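You operate a simulated robot arm through the tools that you are given. There is no shell and no other tool.

You are at the controls of a simulated robot arm. One attempt, no reset.

## Task
Clamp the free one-dot post to 10 newtons like the others, grind the pins on machine two, then switch off.
Fine: power key on, GRIND key with its own time and the speed as set, one full run; hands off the plate till it stops; power key off.

Only the result counts: the job must be done as asked and must still hold three seconds after the hand-in. Knocking over, shifting, dropping, spilling or breaking anything else fails it.

## Robot
A 6-joint arm with a two-finger gripper, fixed in place. Base frame: the origin is on the floor under the middle of its stand, x ahead of it, y to its left, z up. Units: m, rad, N and s.
It reaches about 1.572 m from its shoulder. Its first joint turns from -2.897 to 2.897 rad. Payload 2.45 kg.
Tool frame: the origin (TCP) lies between the finger pads and is the grasp point; the fingertips stand 0.02 m ahead of it; z points along the fingers, y is the line along which they close. The gripper opens to 0.14 m; its body begins 0.168 m behind the TCP.
Orientation is that of the tool frame in the base frame, as [roll, pitch, yaw] about the fixed x, y, z axes, in that order (R = Rz(yaw) Ry(pitch) Rx(roll)). With the fingers straight down and closing along the base's y, the tool's x points along the base's -x, its y along +y and its z along -z.

## Interface
- The arm moves only by the tool arm_command. Its argument "rows" is a list of rows, each a list of 2 entries, a list of its own where there are three numbers: the shift along the tool's x, y, z in m, then the turn, a rotation vector about the tool's x, y, z in rad. In form: [[[x, y, z], [wx, wy, wz]], ...]. A call has 1 to 20 rows; each row is the pose to reach, as a shift and turn from the pose commanded when the call began, along the tool's axes at that moment. "claw" is the finger opening in m, from 0 to 0.14, set as the call begins (left out, the last holds). Each row takes 0.2 s and may step no farther than 0.05 m and 0.15 rad from the row before; otherwise, or with a gripper value out of range, the whole call is refused. Where a pose cannot be reached the arm comes as near as it can. A force on the tool above 50 N (or 10 N above the force at the start of the call, whichever is more), or a blocked arm, ends the call early, and 0.2 s more pass. Each finger travels about 0.045 m/s and halts on what it meets, pressing with about 44 N; the grip force reading is that of the motor and also rises with nothing between the fingers. The clock runs only during rows and for 0.2 s after the last one: add rows that repeat a pose to give the fingers time. It gives the time, the measured TCP pose, the force on the tool (base axes), the opening and the grip force at its end, in the units of the frame above (readings bear some noise), with the torque about the TCP (base axes, N m) and any sound that the robot's microphone picked up.
- Cameras (640 x 400 px; columns grow to the right, rows downward): "scene" is fixed at [0.0374, -0.6561, 1.6296]; the picture's right is [0.84, -0.54, 0.00], its down [-0.20, -0.31, -0.93] and it looks along [0.50, 0.78, -0.37] (base axes); focal length 339 px, centre (320, 200). "wrist" rides on the gripper at [0.078, 0.011, -0.209] in the tool frame; the picture's right is [-0.14, 0.99, 0.00], its down [-0.92, -0.13, -0.37] and it looks along [-0.37, -0.05, 0.93] (tool axes); focal length 280 px, centre (320, 200). There is no depth. A picture from a camera that has moved, and an enlarged one, comes with that camera's place and axes in the base frame and with its lens. The place of the scene camera against the robot may be out by one fixed shift of up to 0.018 m in any direction.
- capture(camera): a new picture of that camera. It takes no simulated time.
- enlarge(camera, box): a new picture of the part [left, top, right, bottom] of that camera's present view, enlarged. It takes no simulated time.
- close_job(): hands the job in; it is judged then, once.

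Places have to be worked out from the pictures, the camera data and where the tool is seen. Open the gripper and draw the arm clear of the work before you hand the job in, unless the task says otherwise.

The tools are called after "Request:" as a command line: name --argument value ..., lists and objects as JSON in quotes. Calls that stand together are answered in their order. arm_command: Moves the arm, as the interface text tells. Its arguments: {"type":"object","properties":{"rows":{"type":"array"},"claw":{"type":"number"}},"required":["rows"]} The other tools are called the same way: capture (camera) takes a picture; enlarge (camera, box) takes an enlarged picture of a part of a camera's view; close_job () hands the job in.

At the start:

```text
clock: 0.0
eef_pos: [0.4147, 0.3837, 1.451]
tool_rot: [3.142, 0.001, -3.14]
ft_force: [0.7, -0.4, -0.2]
moment: [0.01, 0.03, -0.01]
width: 0.1398
gripper_force: 0.0
```

scene: 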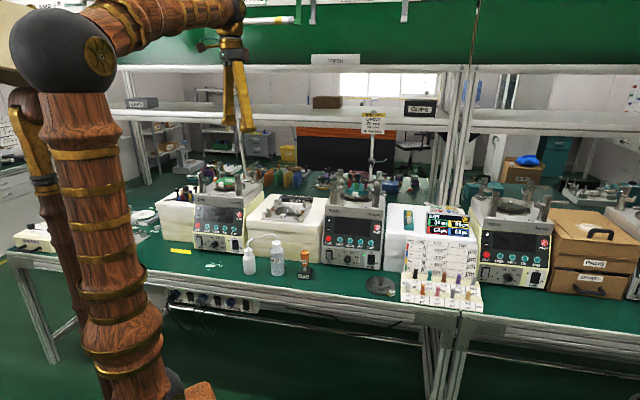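
wrist: 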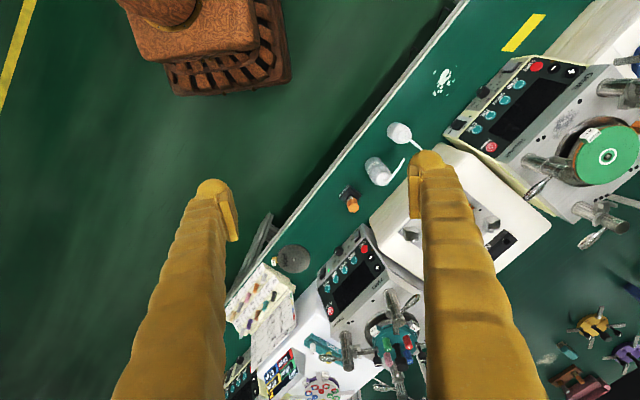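

I start by looking closely at the machines from both cameras to find out which is machine two and what the posts look like.

Request:
enlarge --camera "scene" --box '[150, 150, 310, 280]'

Request:
enlarge --camera "scene" --box '[300, 100, 460, 280]'

Request:
enlarge --camera "scene" --box '[390, 150, 640, 310]'

Request:
enlarge --camera "wrist" --box '[220, 200, 440, 400]'

Request:
enlarge --camera "wrist" --box '[430, 30, 640, 260]'

```text
3.08 times, centred on (230, 215) of scene
camera zoom: at [0.0374, -0.6561, 1.6296], right [0.84, -0.54, 0.0], down [-0.2, -0.31, -0.93], along [0.5, 0.78, -0.37], focal length 1044 px, centre (597, 154)
```

zoom: 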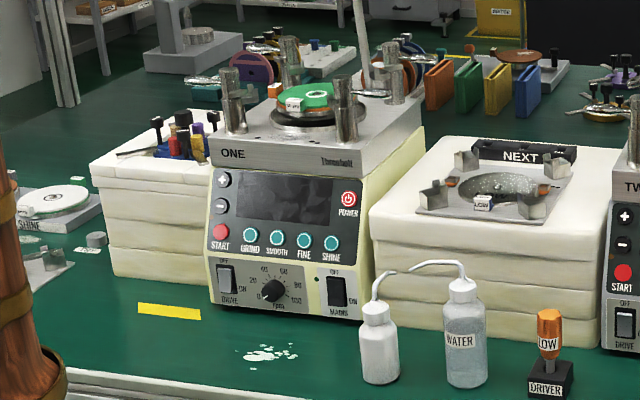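

```text
2.22 times, centred on (380, 190) of scene
camera zoom: at [0.0374, -0.6561, 1.6296], right [0.84, -0.54, 0.0], down [-0.2, -0.31, -0.93], along [0.5, 0.78, -0.37], focal length 754 px, centre (187, 222)
```

zoom: 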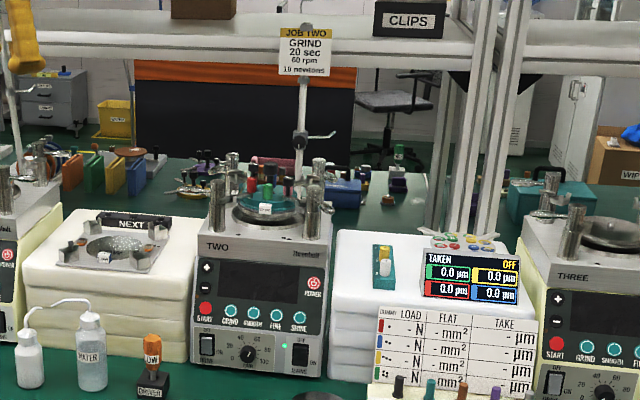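

```text
2.50 times, centred on (515, 230) of scene
camera zoom: at [0.0374, -0.6561, 1.6296], right [0.84, -0.54, 0.0], down [-0.2, -0.31, -0.93], along [0.5, 0.78, -0.37], focal length 848 px, centre (-168, 125)
```

zoom: 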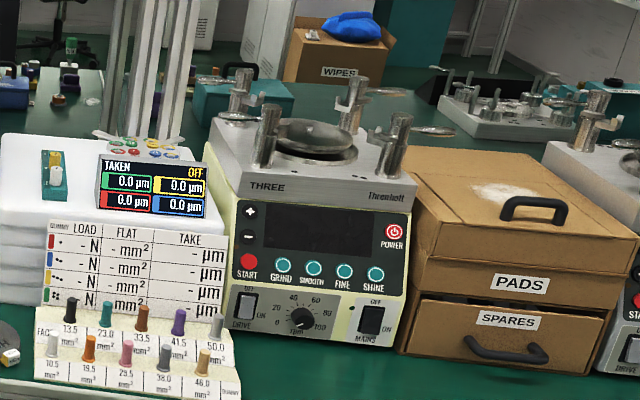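

```text
2.00 times, centred on (330, 300) of wrist
camera zoom: at [0.3366, 0.3962, 1.6604], right [0.14, 0.99, 0.0], down [0.92, -0.13, 0.37], along [0.37, -0.05, -0.93], focal length 561 px, centre (300, 0)
```

zoom: 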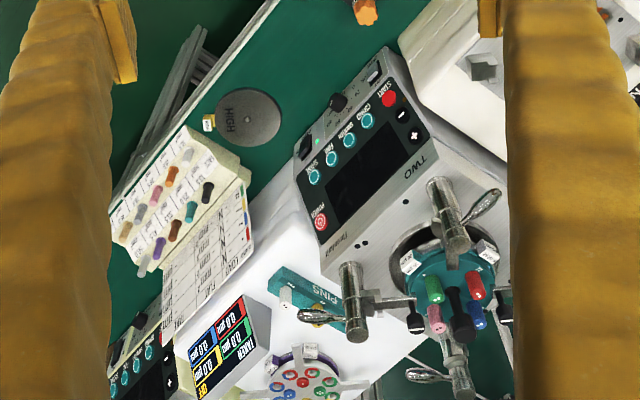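

```text
1.74 times, centred on (535, 145) of wrist
camera zoom: at [0.3366, 0.3962, 1.6604], right [0.14, 0.99, 0.0], down [0.92, -0.13, 0.37], along [0.37, -0.05, -0.93], focal length 488 px, centre (-54, 296)
```

zoom: 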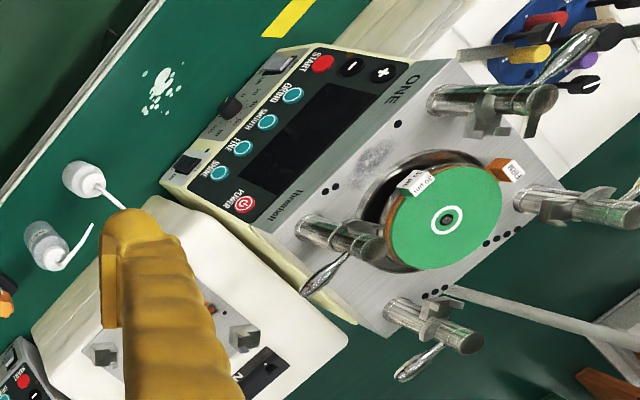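

Machine TWO stands at about (0.9–1.05, 0.43–0.52), with the bench turned about 45° to the base. I move the hand toward it at a safe height and turn it in line with the bench so the wrist camera sees the posts.

Request:
arm_command --rows '[[[-0.044, 0.002, 0.0], [0, 0, -0.1]], [[-0.088, 0.004, 0.0], [0, 0, -0.2]], [[-0.132, 0.006, 0.0], [0, 0, -0.3]], [[-0.176, 0.008, 0.0], [0, 0, -0.4]], [[-0.22, 0.008, 0.01], [0, 0, -0.5]], [[-0.264, 0.008, 0.03], [0, 0, -0.6]], [[-0.308, 0.008, 0.05], [0, 0, -0.7]], [[-0.35, 0.008, 0.07], [0, 0, -0.764]], [[-0.385, 0.008, 0.09], [0, 0, -0.764]], [[-0.385, 0.008, 0.09], [0, 0, -0.764]]]'

Request:
capture --camera "wrist"

Request:
capture --camera "scene"

```text
clock: 2.2
eef_pos: [0.7996, 0.3934, 1.3604]
tool_rot: [-3.14, 0.001, -2.376]
ft_force: [0.2, 0.3, 0.7]
moment: [0.01, 0.01, 0.03]
width: 0.1402
gripper_force: 0.1
```

```text
taken
camera wrist: at [0.7356, 0.3477, 1.5698], right [-0.59, 0.81, 0.0], down [0.75, 0.55, 0.37], along [0.3, 0.22, -0.93], focal length 280 px, centre (320, 200)
```

wrist: 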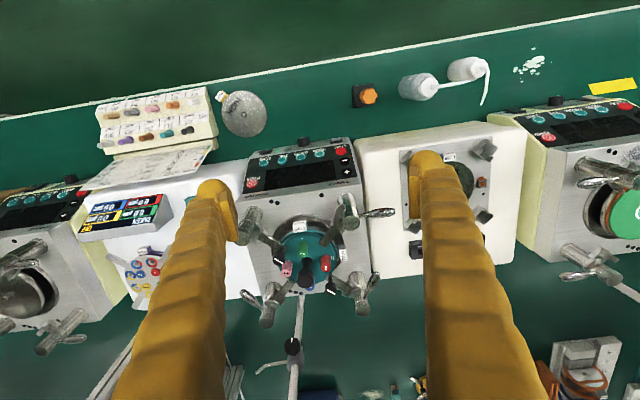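

```text
taken
```

scene: 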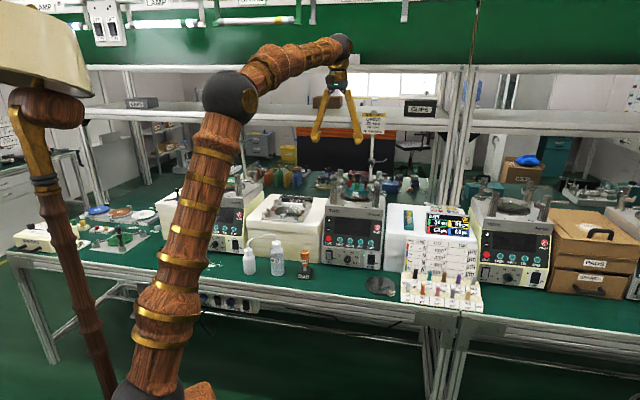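

The hand is now roughly aligned with the bench (45°). I zoom in on machine TWO's plate, posts and panel.

Request:
enlarge --camera "wrist" --box '[225, 180, 405, 340]'

Request:
enlarge --camera "wrist" --box '[235, 125, 365, 205]'

Request:
enlarge --camera "scene" --box '[310, 160, 400, 275]'

Request:
enlarge --camera "scene" --box '[345, 100, 405, 145]'

Request:
enlarge --camera "wrist" --box '[60, 70, 240, 310]'

```text
2.50 times, centred on (315, 260) of wrist
camera zoom: at [0.7356, 0.3477, 1.5698], right [-0.59, 0.81, 0.0], down [0.75, 0.55, 0.37], along [0.3, 0.22, -0.93], focal length 701 px, centre (332, 50)
```

zoom: 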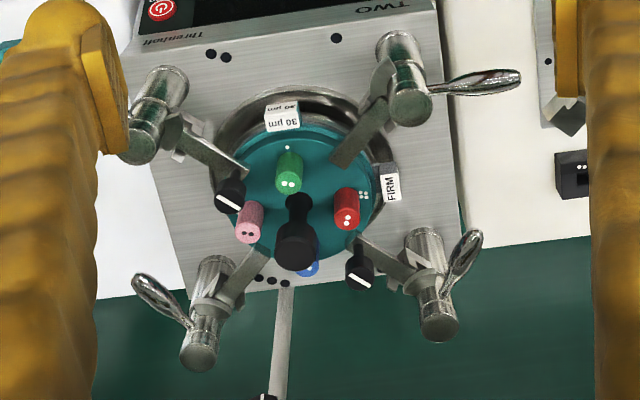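

```text
4.92 times, centred on (300, 165) of wrist
camera zoom: at [0.7356, 0.3477, 1.5698], right [-0.59, 0.81, 0.0], down [0.75, 0.55, 0.37], along [0.3, 0.22, -0.93], focal length 1380 px, centre (418, 372)
```

zoom: 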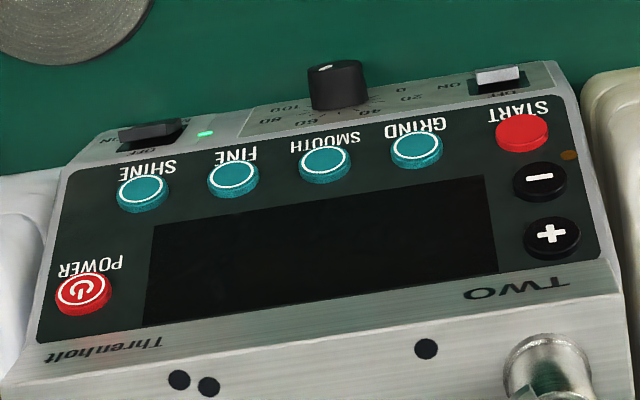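

```text
3.48 times, centred on (355, 218) of scene
camera zoom: at [0.0374, -0.6561, 1.6296], right [0.84, -0.54, 0.0], down [-0.2, -0.31, -0.93], along [0.5, 0.78, -0.37], focal length 1180 px, centre (198, 139)
```

zoom: 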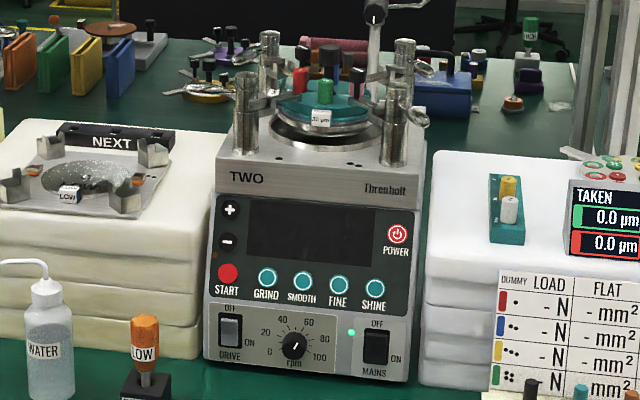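

```text
8.89 times, centred on (375, 122) of scene
camera zoom: at [0.0374, -0.6561, 1.6296], right [0.84, -0.54, 0.0], down [-0.2, -0.31, -0.93], along [0.5, 0.78, -0.37], focal length 3015 px, centre (-169, 889)
```

zoom: 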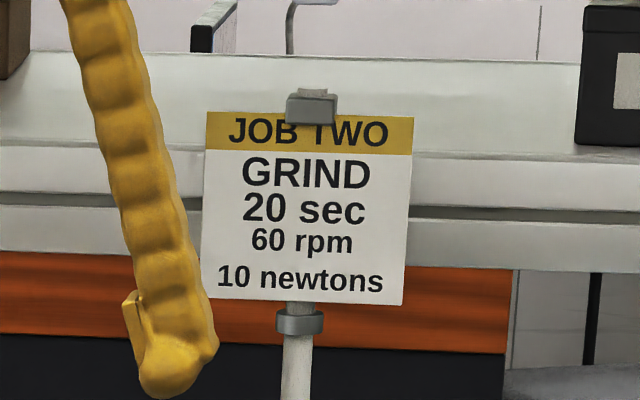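

```text
1.67 times, centred on (150, 190) of wrist
camera zoom: at [0.7356, 0.3477, 1.5698], right [-0.59, 0.81, 0.0], down [0.75, 0.55, 0.37], along [0.3, 0.22, -0.93], focal length 467 px, centre (603, 217)
```

zoom: 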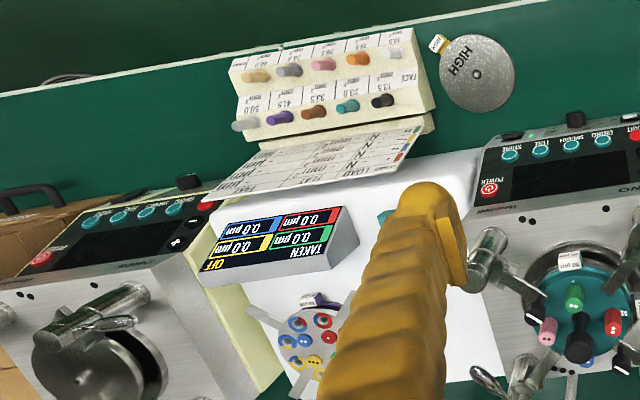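

The sign reads GRIND, 20 sec, 60 rpm, 10 newtons, and dots on the top plate number the posts; the one-dot post is the front-left one by "TWO". I zoom in further on the posts from the scene camera.

Request:
enlarge --camera "scene" --box '[320, 160, 385, 205]'

Request:
enlarge --camera "wrist" --box '[325, 180, 405, 240]'

Request:
enlarge --camera "wrist" --box '[230, 195, 330, 260]'

Request:
enlarge --camera "wrist" --box '[250, 260, 390, 340]'

Request:
enlarge --camera "scene" --box '[480, 170, 560, 220]'

```text
8.89 times, centred on (352, 182) of scene
camera zoom: at [0.0374, -0.6561, 1.6296], right [0.84, -0.54, 0.0], down [-0.2, -0.31, -0.93], along [0.5, 0.78, -0.37], focal length 3015 px, centre (31, 356)
```

zoom: 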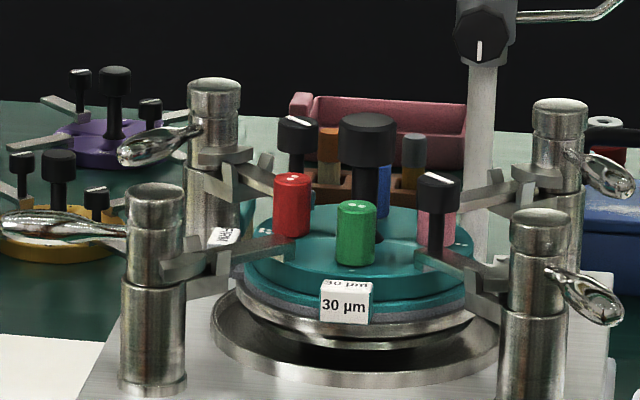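

```text
6.67 times, centred on (365, 210) of wrist
camera zoom: at [0.7356, 0.3477, 1.5698], right [-0.59, 0.81, 0.0], down [0.75, 0.55, 0.37], along [0.3, 0.22, -0.93], focal length 1869 px, centre (20, 133)
```

zoom: 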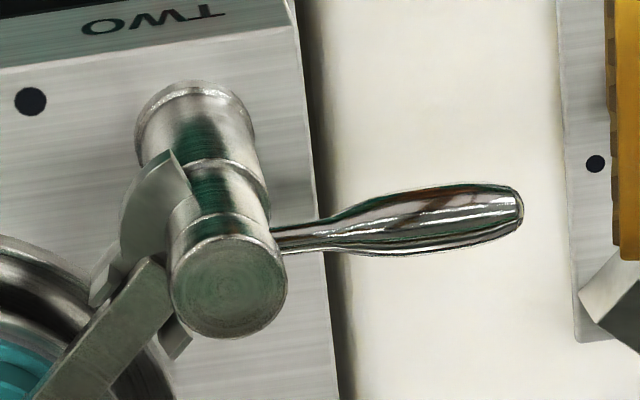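

```text
6.15 times, centred on (280, 228) of wrist
camera zoom: at [0.7356, 0.3477, 1.5698], right [-0.59, 0.81, 0.0], down [0.75, 0.55, 0.37], along [0.3, 0.22, -0.93], focal length 1726 px, centre (566, 31)
```

zoom: 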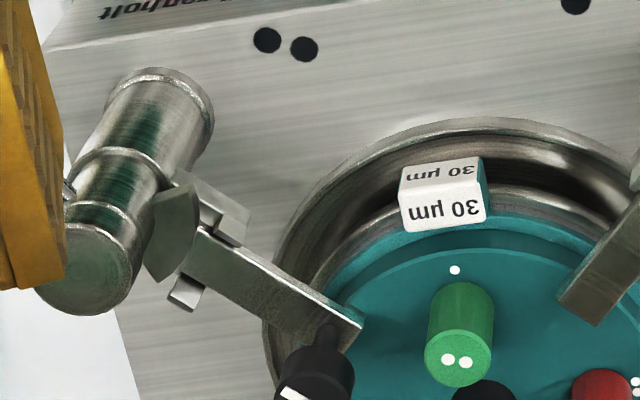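

```text
4.57 times, centred on (320, 300) of wrist
camera zoom: at [0.7356, 0.3477, 1.5698], right [-0.59, 0.81, 0.0], down [0.75, 0.55, 0.37], along [0.3, 0.22, -0.93], focal length 1282 px, centre (320, -257)
```

zoom: 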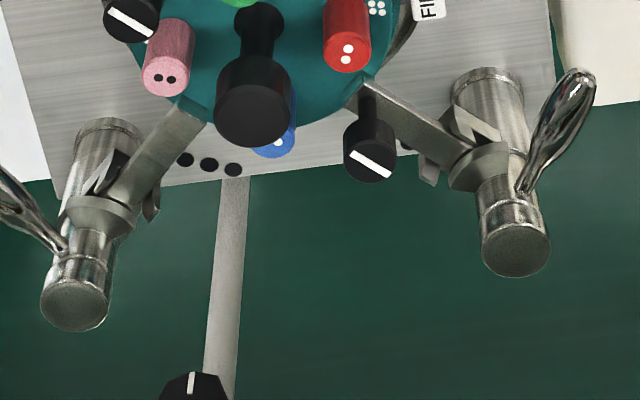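

```text
8.00 times, centred on (520, 195) of scene
camera zoom: at [0.0374, -0.6561, 1.6296], right [0.84, -0.54, 0.0], down [-0.2, -0.31, -0.93], along [0.5, 0.78, -0.37], focal length 2713 px, centre (-1280, 240)
```

zoom: 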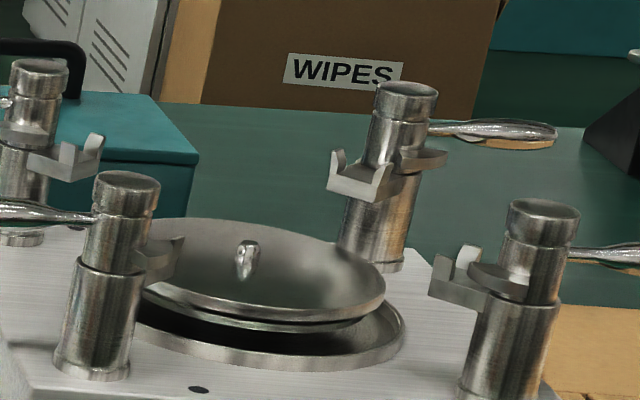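

Each post is a fork that takes a carrier arm, plus a rotating sleeve with a cam and a lever. I shift sideways and a little lower so all four posts fall between the fingers in the wrist view, to compare lever angles.

Request:
arm_command --rows '[[[-0.02, -0.03, 0.02], [0, 0, 0]], [[-0.04, -0.06, 0.04], [0, 0, 0]], [[-0.06, -0.075, 0.06], [0, 0, 0]], [[-0.06, -0.075, 0.06], [0, 0, 0]]]'

Request:
capture --camera "wrist"

Request:
enlarge --camera "wrist" --box '[230, 150, 420, 340]'

Request:
enlarge --camera "scene" --box '[315, 160, 395, 215]'

```text
clock: 3.2
eef_pos: [0.8958, 0.3805, 1.3001]
tool_rot: [3.141, -0.001, -2.377]
ft_force: [0.5, 1.0, 0.1]
moment: [0.02, 0.0, -0.02]
width: 0.14
gripper_force: 0.0
```

```text
taken
camera wrist: at [0.8314, 0.3352, 1.509], right [-0.59, 0.81, 0.0], down [0.75, 0.55, 0.37], along [0.3, 0.22, -0.93], focal length 280 px, centre (320, 200)
```

wrist: 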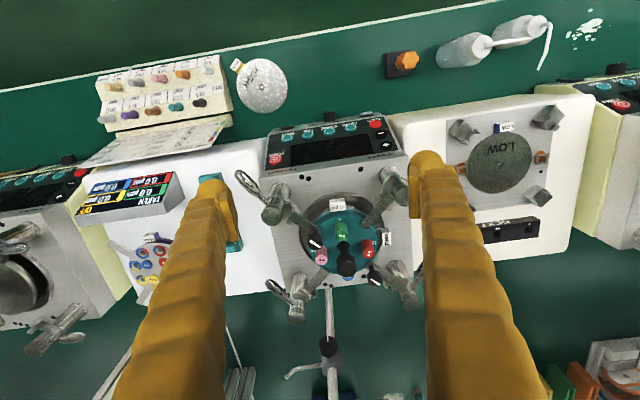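

```text
2.11 times, centred on (325, 245) of wrist
camera zoom: at [0.8314, 0.3352, 1.509], right [-0.59, 0.81, 0.0], down [0.75, 0.55, 0.37], along [0.3, 0.22, -0.93], focal length 590 px, centre (310, 105)
```

zoom: 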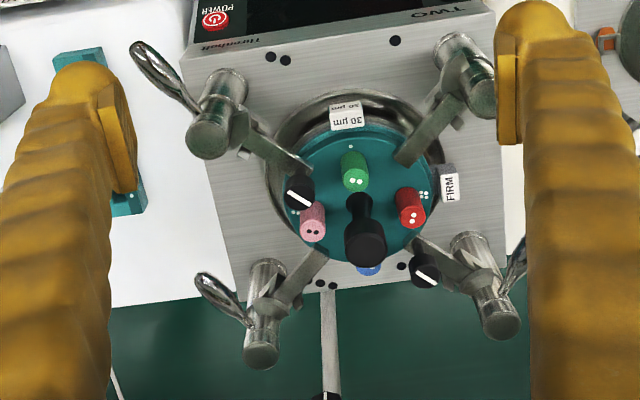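

```text
7.27 times, centred on (355, 188) of scene
camera zoom: at [0.0374, -0.6561, 1.6296], right [0.84, -0.54, 0.0], down [-0.2, -0.31, -0.93], along [0.5, 0.78, -0.37], focal length 2467 px, centre (66, 291)
```

zoom: 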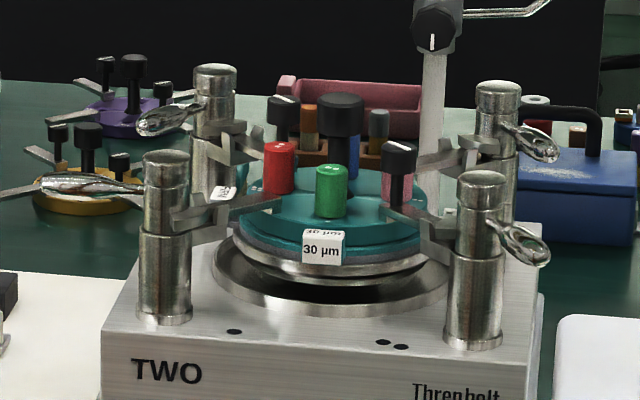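

The levers of the clamped posts sit at different angles, so I need an oblique close look. I tilt the hand and place the camera in front of machine TWO, looking at the posts and panel.

Request:
arm_command --rows '[[[0.03, 0.005, 0.02], [0, -0.14, 0]], [[0.06, 0.01, 0.05], [0, -0.28, 0]], [[0.09, 0.014, 0.08], [0, -0.42, 0]], [[0.1, 0.014, 0.11], [0, -0.56, 0]], [[0.1, 0.014, 0.14], [0, -0.7, 0]], [[0.1, 0.014, 0.14], [0, -0.7, 0]]]'

Request:
capture --camera "wrist"

Request:
enlarge --camera "wrist" --box '[200, 60, 440, 210]'

Request:
enlarge --camera "wrist" --box '[200, 180, 440, 330]'

```text
clock: 4.6
eef_pos: [0.8127, 0.3214, 1.1603]
tool_rot: [-3.14, 0.702, -2.379]
ft_force: [-0.1, -0.2, 0.3]
moment: [0.02, 0.03, 0.0]
width: 0.1398
gripper_force: 0.1
```

```text
taken
camera wrist: at [0.6651, 0.1956, 1.2702], right [-0.61, 0.79, 0.09], down [0.42, 0.23, 0.88], along [0.67, 0.57, -0.47], focal length 280 px, centre (320, 200)
```

wrist: 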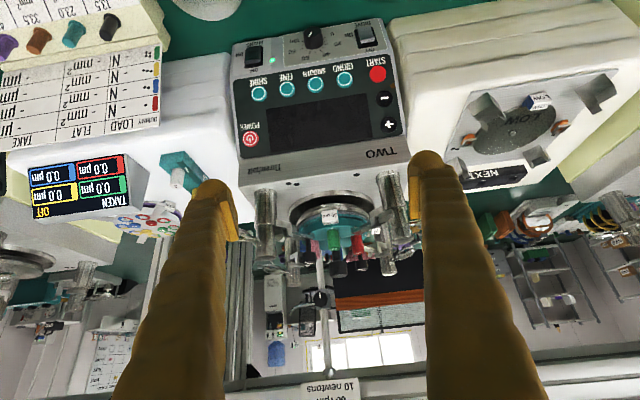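

```text
2.67 times, centred on (320, 135) of wrist
camera zoom: at [0.6651, 0.1956, 1.2702], right [-0.61, 0.79, 0.09], down [0.42, 0.23, 0.88], along [0.67, 0.57, -0.47], focal length 748 px, centre (320, 373)
```

zoom: 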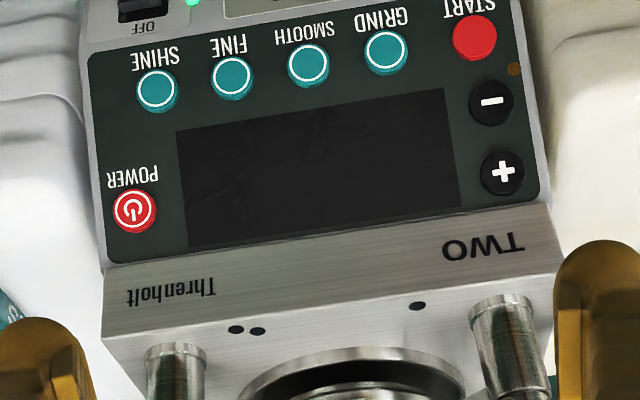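

```text
2.67 times, centred on (320, 255) of wrist
camera zoom: at [0.6651, 0.1956, 1.2702], right [-0.61, 0.79, 0.09], down [0.42, 0.23, 0.88], along [0.67, 0.57, -0.47], focal length 748 px, centre (320, 53)
```

zoom: 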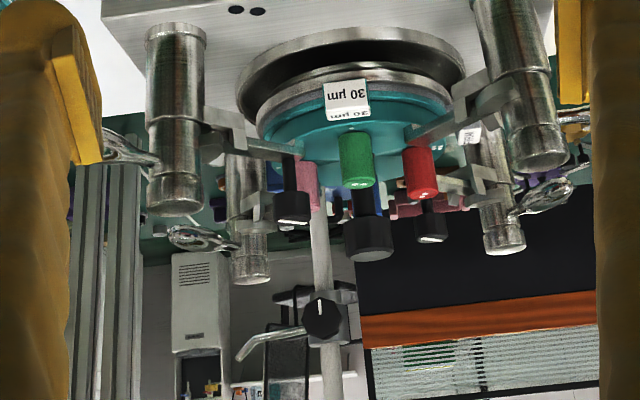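

The enlarged pictures are rendered sharply, so I use strong zooms on each post from the fixed camera and the wrist to understand the clamp mechanism.

Request:
enlarge --camera "scene" --box '[318, 176, 350, 204]'

Request:
enlarge --camera "scene" --box '[362, 178, 394, 206]'

Request:
enlarge --camera "scene" --box '[328, 165, 360, 190]'

Request:
enlarge --camera "scene" --box '[362, 168, 394, 193]'

Request:
enlarge --camera "scene" --box '[325, 205, 385, 272]'

Request:
enlarge --camera "wrist" --box '[225, 15, 405, 145]'

```text
14.29 times, centred on (334, 190) of scene
camera zoom: at [0.0374, -0.6561, 1.6296], right [0.84, -0.54, 0.0], down [-0.2, -0.31, -0.93], along [0.5, 0.78, -0.37], focal length 4845 px, centre (120, 343)
```

zoom: 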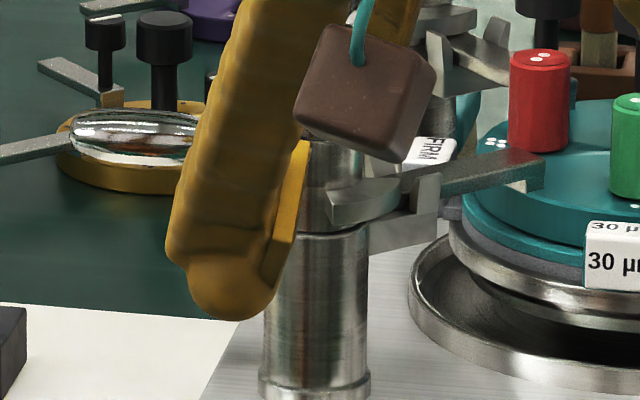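

```text
14.29 times, centred on (378, 192) of scene
camera zoom: at [0.0374, -0.6561, 1.6296], right [0.84, -0.54, 0.0], down [-0.2, -0.31, -0.93], along [0.5, 0.78, -0.37], focal length 4845 px, centre (-509, 314)
```

zoom: 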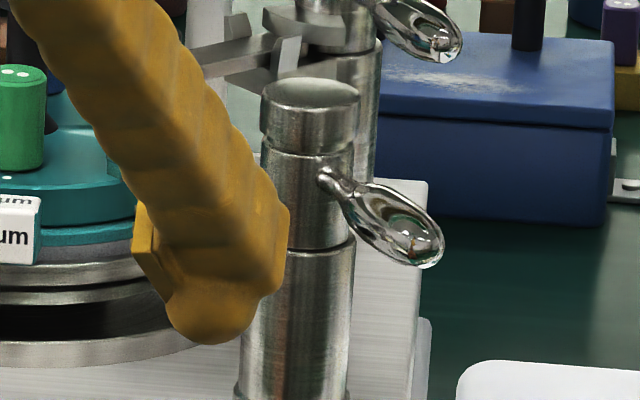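

```text
16.00 times, centred on (344, 178) of scene
camera zoom: at [0.0374, -0.6561, 1.6296], right [0.84, -0.54, 0.0], down [-0.2, -0.31, -0.93], along [0.5, 0.78, -0.37], focal length 5426 px, centre (-64, 560)
```

zoom: 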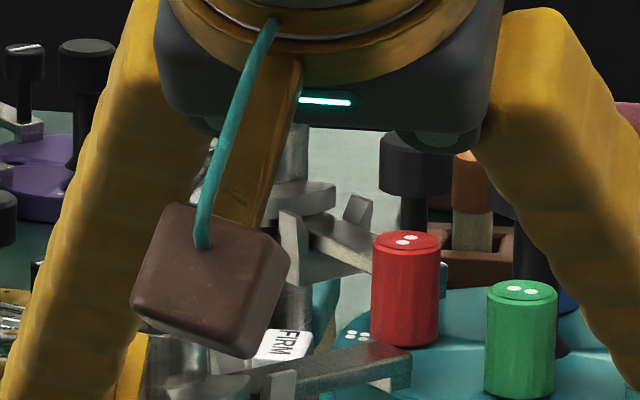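

```text
16.00 times, centred on (378, 180) of scene
camera zoom: at [0.0374, -0.6561, 1.6296], right [0.84, -0.54, 0.0], down [-0.2, -0.31, -0.93], along [0.5, 0.78, -0.37], focal length 5426 px, centre (-608, 512)
```

zoom: 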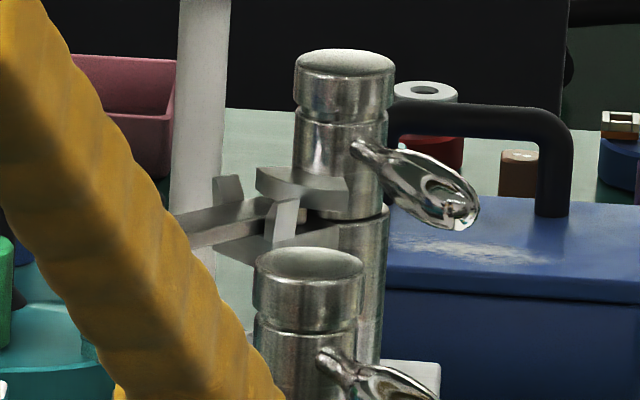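

```text
5.97 times, centred on (355, 238) of scene
camera zoom: at [0.0374, -0.6561, 1.6296], right [0.84, -0.54, 0.0], down [-0.2, -0.31, -0.93], along [0.5, 0.78, -0.37], focal length 2025 px, centre (111, -30)
```

zoom: 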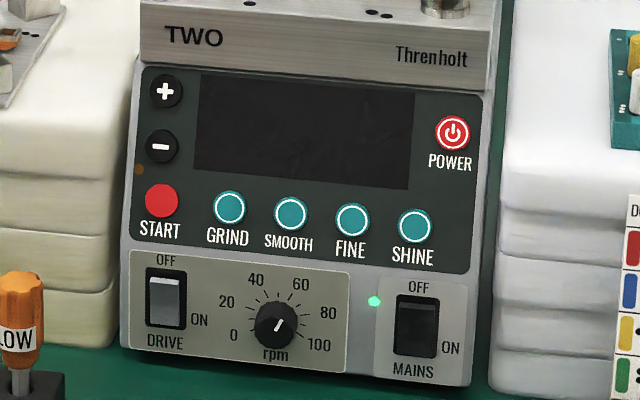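

```text
3.08 times, centred on (315, 80) of wrist
camera zoom: at [0.6651, 0.1956, 1.2702], right [-0.61, 0.79, 0.09], down [0.42, 0.23, 0.88], along [0.67, 0.57, -0.47], focal length 863 px, centre (335, 569)
```

zoom: 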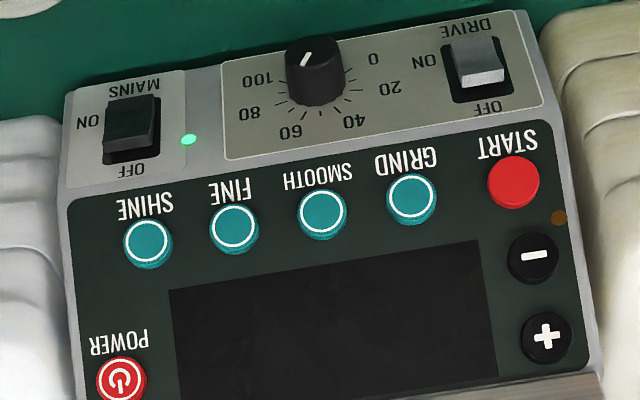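

The dial points to 60 and the mains LED is lit. To see the cams from above I go up and look nearly straight down on the four posts.

Request:
arm_command --rows '[[[-0.028, 0, -0.0331], [0, 0.1, 0]], [[-0.056, 0, -0.0662], [0, 0.2, 0]], [[-0.084, 0, -0.0993], [0, 0.3, 0]], [[-0.112, 0, -0.1324], [0, 0.4, 0]], [[-0.14, 0, -0.1655], [0, 0.5, 0]], [[-0.168, 0, -0.1985], [0, 0.6, 0]], [[-0.198, 0.001, -0.173], [0, 0.65, 0]], [[-0.227, 0.002, -0.148], [0, 0.7, 0]], [[-0.257, 0.003, -0.123], [0, 0.75, 0]], [[-0.287, 0.004, -0.098], [0, 0.8, 0]], [[-0.316, 0.005, -0.073], [0, 0.85, 0]], [[-0.346, 0.005, -0.048], [0, 0.9, 0]], [[-0.346, 0.005, -0.048], [0, 0.9, 0]]]'

Request:
capture --camera "wrist"

Request:
capture --camera "scene"

Request:
enlarge --camera "wrist" --box '[230, 110, 420, 260]'

```text
clock: 7.4
eef_pos: [0.8581, 0.4205, 1.322]
tool_rot: [-3.139, -0.195, -2.377]
ft_force: [-0.3, 1.0, 0.5]
moment: [0.0, 0.03, 0.0]
width: 0.1401
gripper_force: 0.0
out of reach, approached as far as the arm can: row 9, 10, 11, 12, 13
```

```text
taken
camera wrist: at [0.8241, 0.4048, 1.5415], right [-0.59, 0.81, -0.03], down [0.79, 0.58, 0.18], along [0.17, 0.09, -0.98], focal length 280 px, centre (320, 200)
```

wrist: 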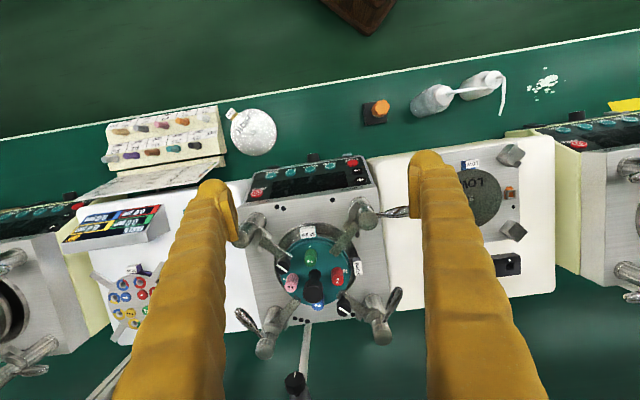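

```text
taken
```

scene: 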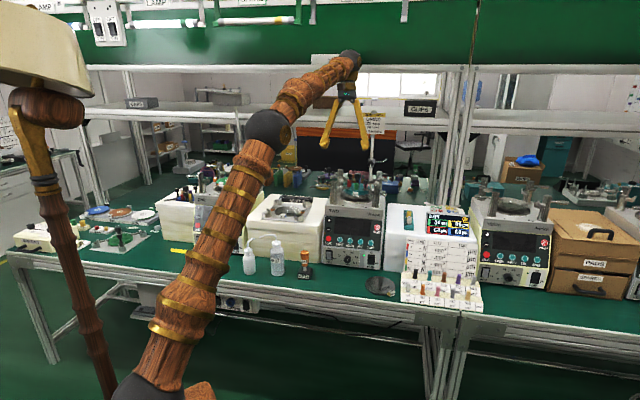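

```text
2.67 times, centred on (325, 185) of wrist
camera zoom: at [0.8241, 0.4048, 1.5415], right [-0.59, 0.81, -0.03], down [0.79, 0.58, 0.18], along [0.17, 0.09, -0.98], focal length 748 px, centre (307, 240)
```

zoom: 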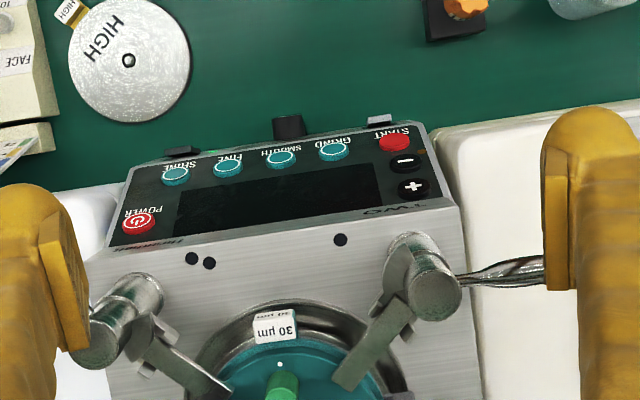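

I'm at the reach limit for this pose, but the view is good. I zoom in on the four posts from above.

Request:
enlarge --camera "wrist" --box '[320, 190, 420, 260]'

Request:
enlarge --camera "wrist" --box '[225, 200, 325, 270]'

Request:
enlarge --camera "wrist" --box '[225, 290, 325, 365]'

Request:
enlarge --camera "wrist" --box '[325, 280, 425, 350]'

Request:
enlarge --camera "wrist" --box '[0, 220, 120, 400]'

Request:
enlarge --camera "wrist" --box '[540, 130, 640, 330]'

```text
5.71 times, centred on (370, 225) of wrist
camera zoom: at [0.8241, 0.4048, 1.5415], right [-0.59, 0.81, -0.03], down [0.79, 0.58, 0.18], along [0.17, 0.09, -0.98], focal length 1602 px, centre (34, 57)
```

zoom: 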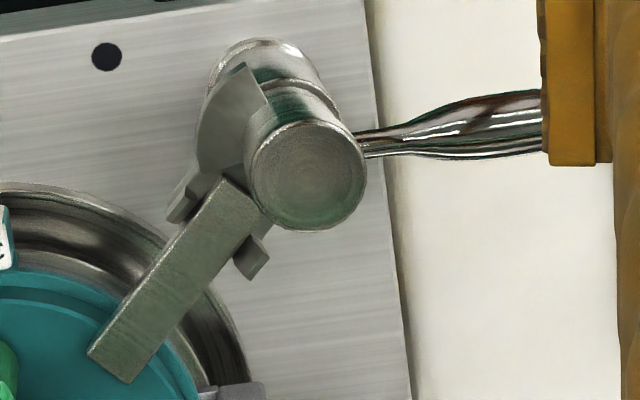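

```text
5.71 times, centred on (275, 235) of wrist
camera zoom: at [0.8241, 0.4048, 1.5415], right [-0.59, 0.81, -0.03], down [0.79, 0.58, 0.18], along [0.17, 0.09, -0.98], focal length 1602 px, centre (577, 0)
```

zoom: 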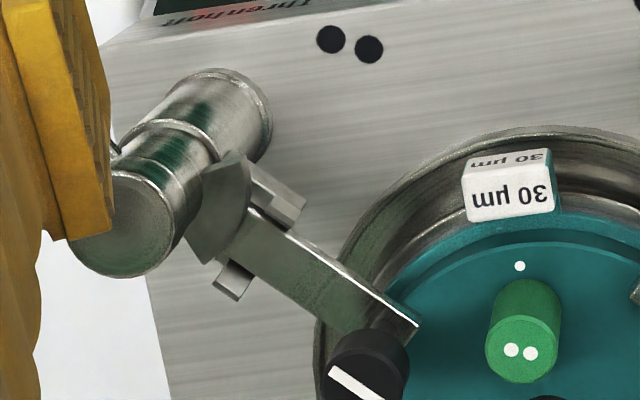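

```text
5.33 times, centred on (275, 328) of wrist
camera zoom: at [0.8241, 0.4048, 1.5415], right [-0.59, 0.81, -0.03], down [0.79, 0.58, 0.18], along [0.17, 0.09, -0.98], focal length 1495 px, centre (560, -480)
```

zoom: 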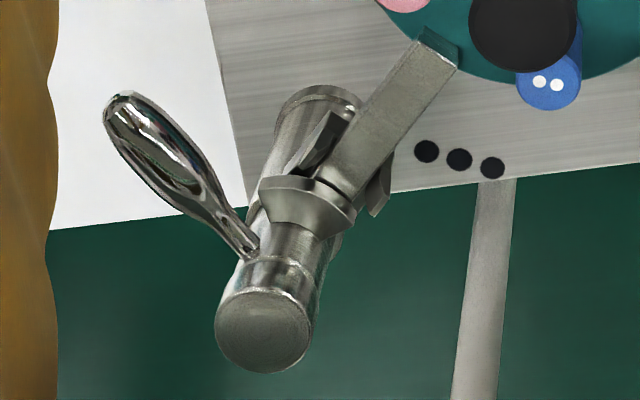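

```text
5.71 times, centred on (375, 315) of wrist
camera zoom: at [0.8241, 0.4048, 1.5415], right [-0.59, 0.81, -0.03], down [0.79, 0.58, 0.18], along [0.17, 0.09, -0.98], focal length 1602 px, centre (6, -457)
```

zoom: 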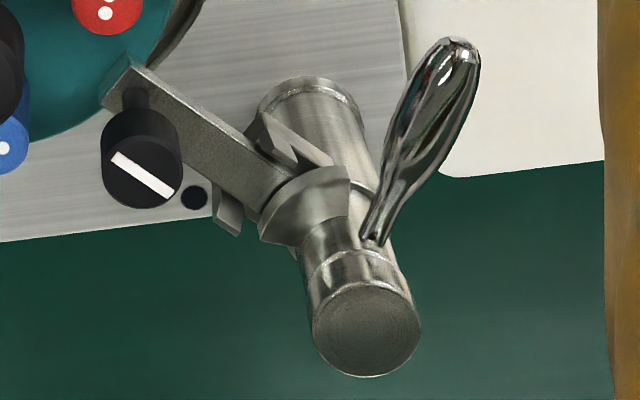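

```text
2.22 times, centred on (60, 310) of wrist
camera zoom: at [0.8241, 0.4048, 1.5415], right [-0.59, 0.81, -0.03], down [0.79, 0.58, 0.18], along [0.17, 0.09, -0.98], focal length 623 px, centre (898, -44)
```

zoom: 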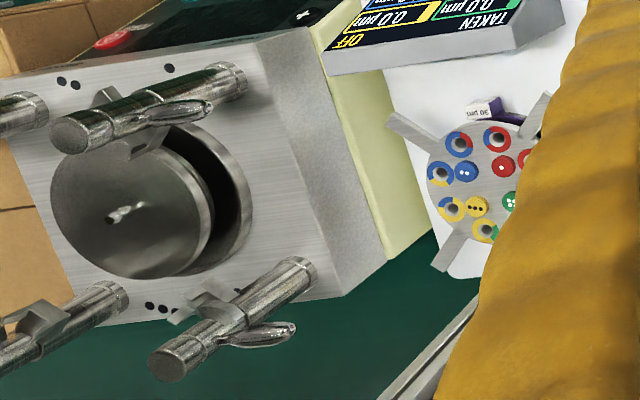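

```text
2.00 times, centred on (590, 230) of wrist
camera zoom: at [0.8241, 0.4048, 1.5415], right [-0.59, 0.81, -0.03], down [0.79, 0.58, 0.18], along [0.17, 0.09, -0.98], focal length 561 px, centre (-220, 140)
```

zoom: 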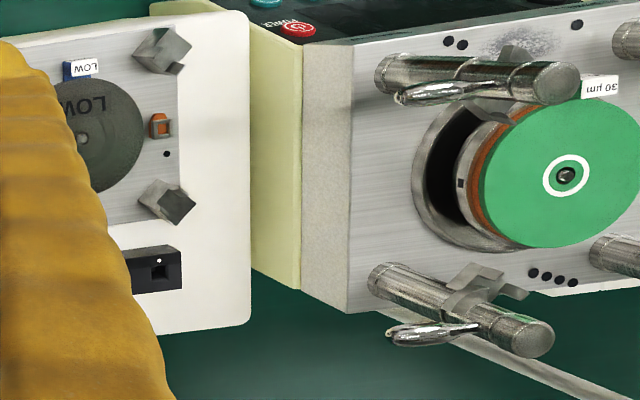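

The cams are now clear: on posts 2, 3 and 4 the sleeve's tab lies over the carrier arm in the fork, while on post 1 the tab is swung aside, with its lever pointing straight out along the bench. Before touching the lever I want the display live for a possible load readout. I back off first to sort out the commanded pose after the reach limit.

Request:
arm_command --rows '[[[0.037, 0, 0.007], [0, -0.1, 0]], [[0.074, 0, 0.015], [0, -0.2, 0]], [[0.11, 0, 0.022], [0, -0.3, 0]], [[0.147, 0, 0.029], [0, -0.4, 0]], [[0.147, 0, 0.029], [0, -0.4, 0]]]' --claw 0.0

```text
clock: 8.6
eef_pos: [0.7485, 0.3161, 1.3228]
tool_rot: [-3.141, 0.201, -2.378]
ft_force: [0.3, 0.1, -0.9]
moment: [0.0, -0.02, -0.03]
width: 0.0331
gripper_force: 0.0
```

The base pose is the one actually reached, and the fingers are closing. I move in front of the POWER key (about (0.989, 0.341, 0.963)), the hand tilted about 45° and 7 cm short of the key.

Request:
arm_command --rows '[[[-0.008, -0.0187, 0.0396], [0, -0.075, 0]], [[-0.0162, -0.0374, 0.0791], [0, -0.15, 0]], [[-0.0243, -0.0561, 0.1187], [0, -0.225, 0]], [[-0.0324, -0.0748, 0.1582], [0, -0.3, 0]], [[-0.0404, -0.0934, 0.1978], [0, -0.375, 0]], [[-0.0485, -0.1121, 0.2373], [0, -0.45, 0]], [[-0.0566, -0.1308, 0.2769], [0, -0.525, 0]], [[-0.0647, -0.1495, 0.3164], [0, -0.6, 0]], [[-0.0647, -0.1495, 0.3164], [0, -0.6, 0]]]' --claw 0.0

Request:
capture --camera "wrist"

Request:
capture --camera "scene"

```text
clock: 10.6
eef_pos: [0.9431, 0.2987, 1.0274]
tool_rot: [3.14, 0.798, -2.377]
ft_force: [0.2, 0.0, -0.2]
moment: [0.0, -0.03, 0.0]
width: 0.0
gripper_force: 28.9
```

```text
taken
camera wrist: at [0.7875, 0.1645, 1.1177], right [-0.62, 0.78, 0.1], down [0.36, 0.17, 0.92], along [0.7, 0.6, -0.39], focal length 280 px, centre (320, 200)
```

wrist: 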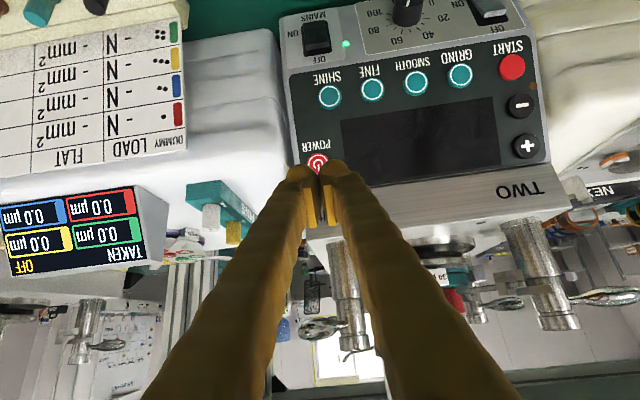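

```text
taken
```

scene: 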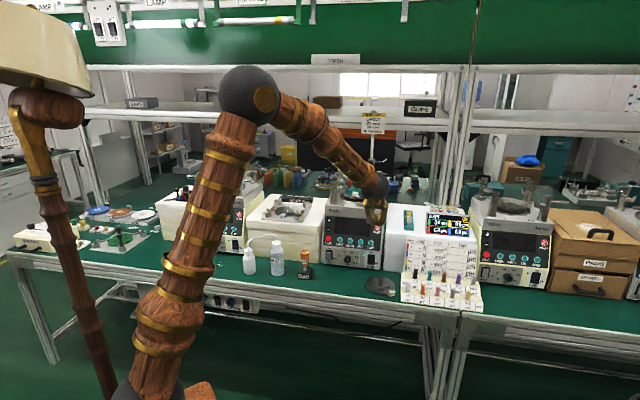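

The closed fingers point almost at the POWER key. I zoom in to check the aim before pressing.

Request:
enlarge --camera "wrist" --box '[270, 130, 370, 200]'

Request:
enlarge --camera "scene" --box '[340, 190, 420, 250]'

```text
5.71 times, centred on (320, 165) of wrist
camera zoom: at [0.7875, 0.1645, 1.1177], right [-0.62, 0.78, 0.1], down [0.36, 0.17, 0.92], along [0.7, 0.6, -0.39], focal length 1602 px, centre (320, 400)
```

zoom: 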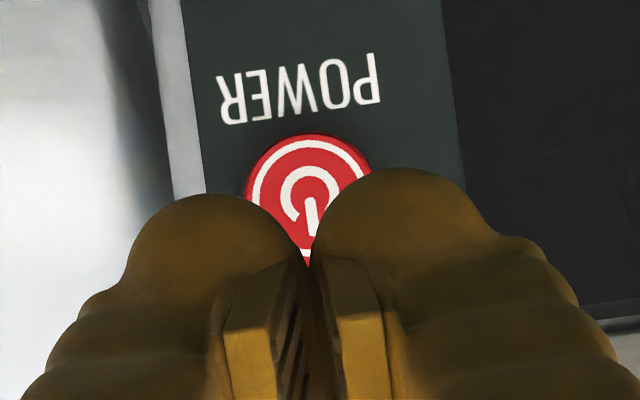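

```text
6.67 times, centred on (380, 220) of scene
camera zoom: at [0.0374, -0.6561, 1.6296], right [0.84, -0.54, 0.0], down [-0.2, -0.31, -0.93], along [0.5, 0.78, -0.37], focal length 2261 px, centre (-80, 67)
```

zoom: 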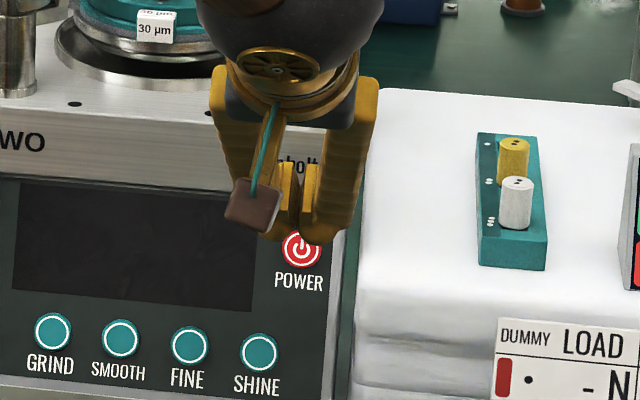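

The key centre lies about 2 mm to the left of the tool axis and about 7 cm ahead of the fingertips. I advance most of the way with a 2 mm correction, then check.

Request:
arm_command --rows '[[[0, -0.002, 0.03], [0, 0, 0]], [[0, -0.002, 0.055], [0, 0, 0]], [[0, -0.002, 0.06], [0, 0, 0]], [[0, -0.002, 0.06], [0, 0, 0]]]'

Request:
enlarge --camera "wrist" --box '[270, 130, 370, 200]'

Request:
enlarge --camera "scene" --box '[340, 190, 420, 250]'

```text
clock: 11.6
eef_pos: [0.9747, 0.326, 0.9855]
tool_rot: [3.141, 0.799, -2.377]
ft_force: [-0.5, 0.5, 0.8]
moment: [-0.01, 0.0, 0.02]
width: 0.0
gripper_force: 29.8
```

```text
5.71 times, centred on (320, 165) of wrist
camera zoom: at [0.82, 0.1932, 1.075], right [-0.62, 0.78, 0.1], down [0.36, 0.17, 0.92], along [0.7, 0.6, -0.39], focal length 1602 px, centre (320, 400)
```

zoom: 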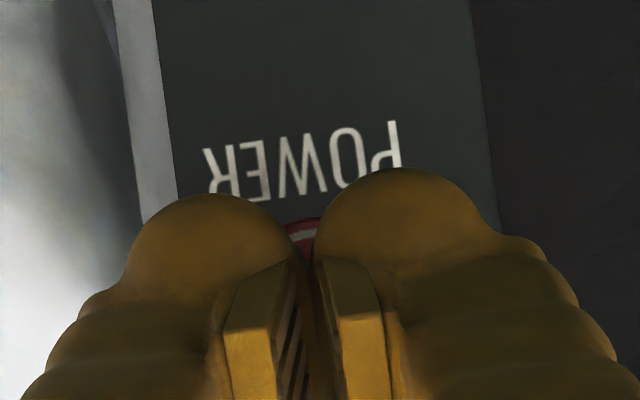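

```text
6.67 times, centred on (380, 220) of scene
camera zoom: at [0.0374, -0.6561, 1.6296], right [0.84, -0.54, 0.0], down [-0.2, -0.31, -0.93], along [0.5, 0.78, -0.37], focal length 2261 px, centre (-80, 67)
```

zoom: 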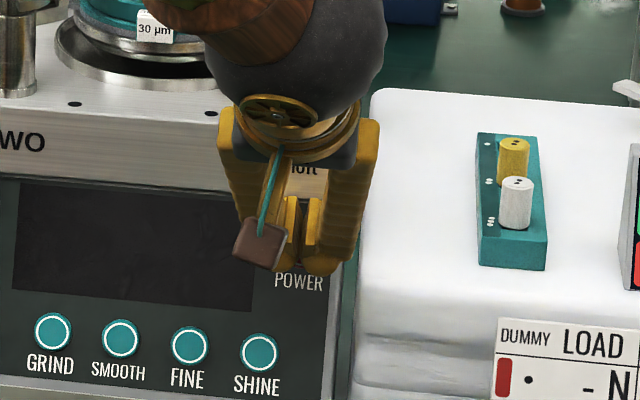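

The tips are about a centimetre from the key and hide it as they should. I press on in small steps and watch the force and sound.

Request:
arm_command --rows '[[[0, -0.001, 0.004], [0, 0, 0]], [[0, -0.001, 0.008], [0, 0, 0]], [[0, -0.001, 0.011], [0, 0, 0]], [[0, -0.001, 0.013], [0, 0, 0]]]'

Request:
enlarge --camera "wrist" --box '[200, 20, 440, 170]'

```text
clock: 12.3
eef_pos: [0.9793, 0.3298, 0.9822]
tool_rot: [3.141, 0.801, -2.377]
ft_force: [-17.8, -9.7, 10.0]
moment: [0.22, -0.05, 0.24]
width: 0.0
gripper_force: 29.0
heard: click
stopped in row 3: the force on the tool passed its limit at 62 N (the readings are from after the stop); the commanded pose is now the measured one
```

```text
2.67 times, centred on (320, 95) of wrist
camera zoom: at [0.8238, 0.1959, 1.071], right [-0.62, 0.78, 0.1], down [0.36, 0.17, 0.92], along [0.7, 0.6, -0.38], focal length 748 px, centre (320, 480)
```

zoom: 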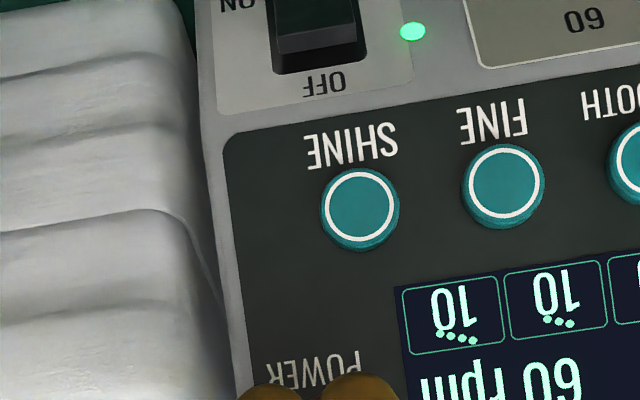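

The display came on: it shows 60 rpm and a newton value per post. The key is stiff, so I will use finer steps next time. I back straight off and read the whole display.

Request:
arm_command --rows '[[[0, 0, -0.02], [0, 0, 0]], [[0, 0, -0.06], [0, 0, 0]], [[0, 0, -0.1], [0, 0, 0]], [[0, 0, -0.1], [0, 0, 0]]]'

Request:
enlarge --camera "scene" --box '[325, 195, 395, 250]'

Request:
capture --camera "wrist"

```text
clock: 13.3
eef_pos: [0.9275, 0.2785, 1.0512]
tool_rot: [-3.141, 0.803, -2.377]
ft_force: [-0.3, 0.5, -0.2]
moment: [0.01, 0.0, -0.02]
width: 0.0
gripper_force: 29.2
```

```text
7.27 times, centred on (360, 222) of scene
camera zoom: at [0.0374, -0.6561, 1.6296], right [0.84, -0.54, 0.0], down [-0.2, -0.31, -0.93], along [0.5, 0.78, -0.37], focal length 2467 px, centre (29, 36)
```

zoom: 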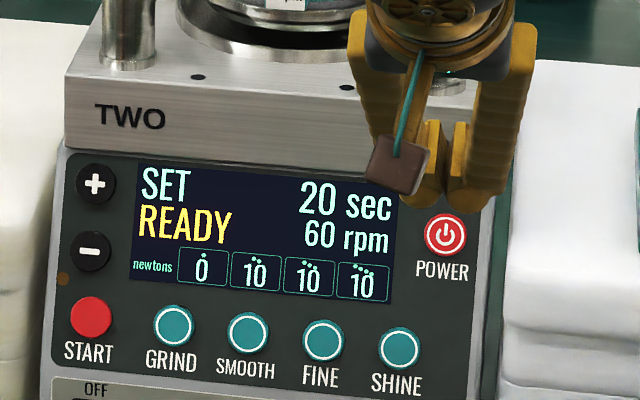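

```text
taken
camera wrist: at [0.7725, 0.1459, 1.1404], right [-0.62, 0.78, 0.1], down [0.36, 0.17, 0.92], along [0.7, 0.6, -0.38], focal length 280 px, centre (320, 200)
```

wrist: 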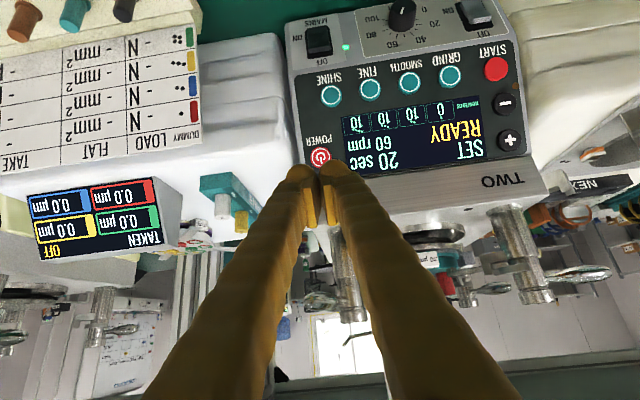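

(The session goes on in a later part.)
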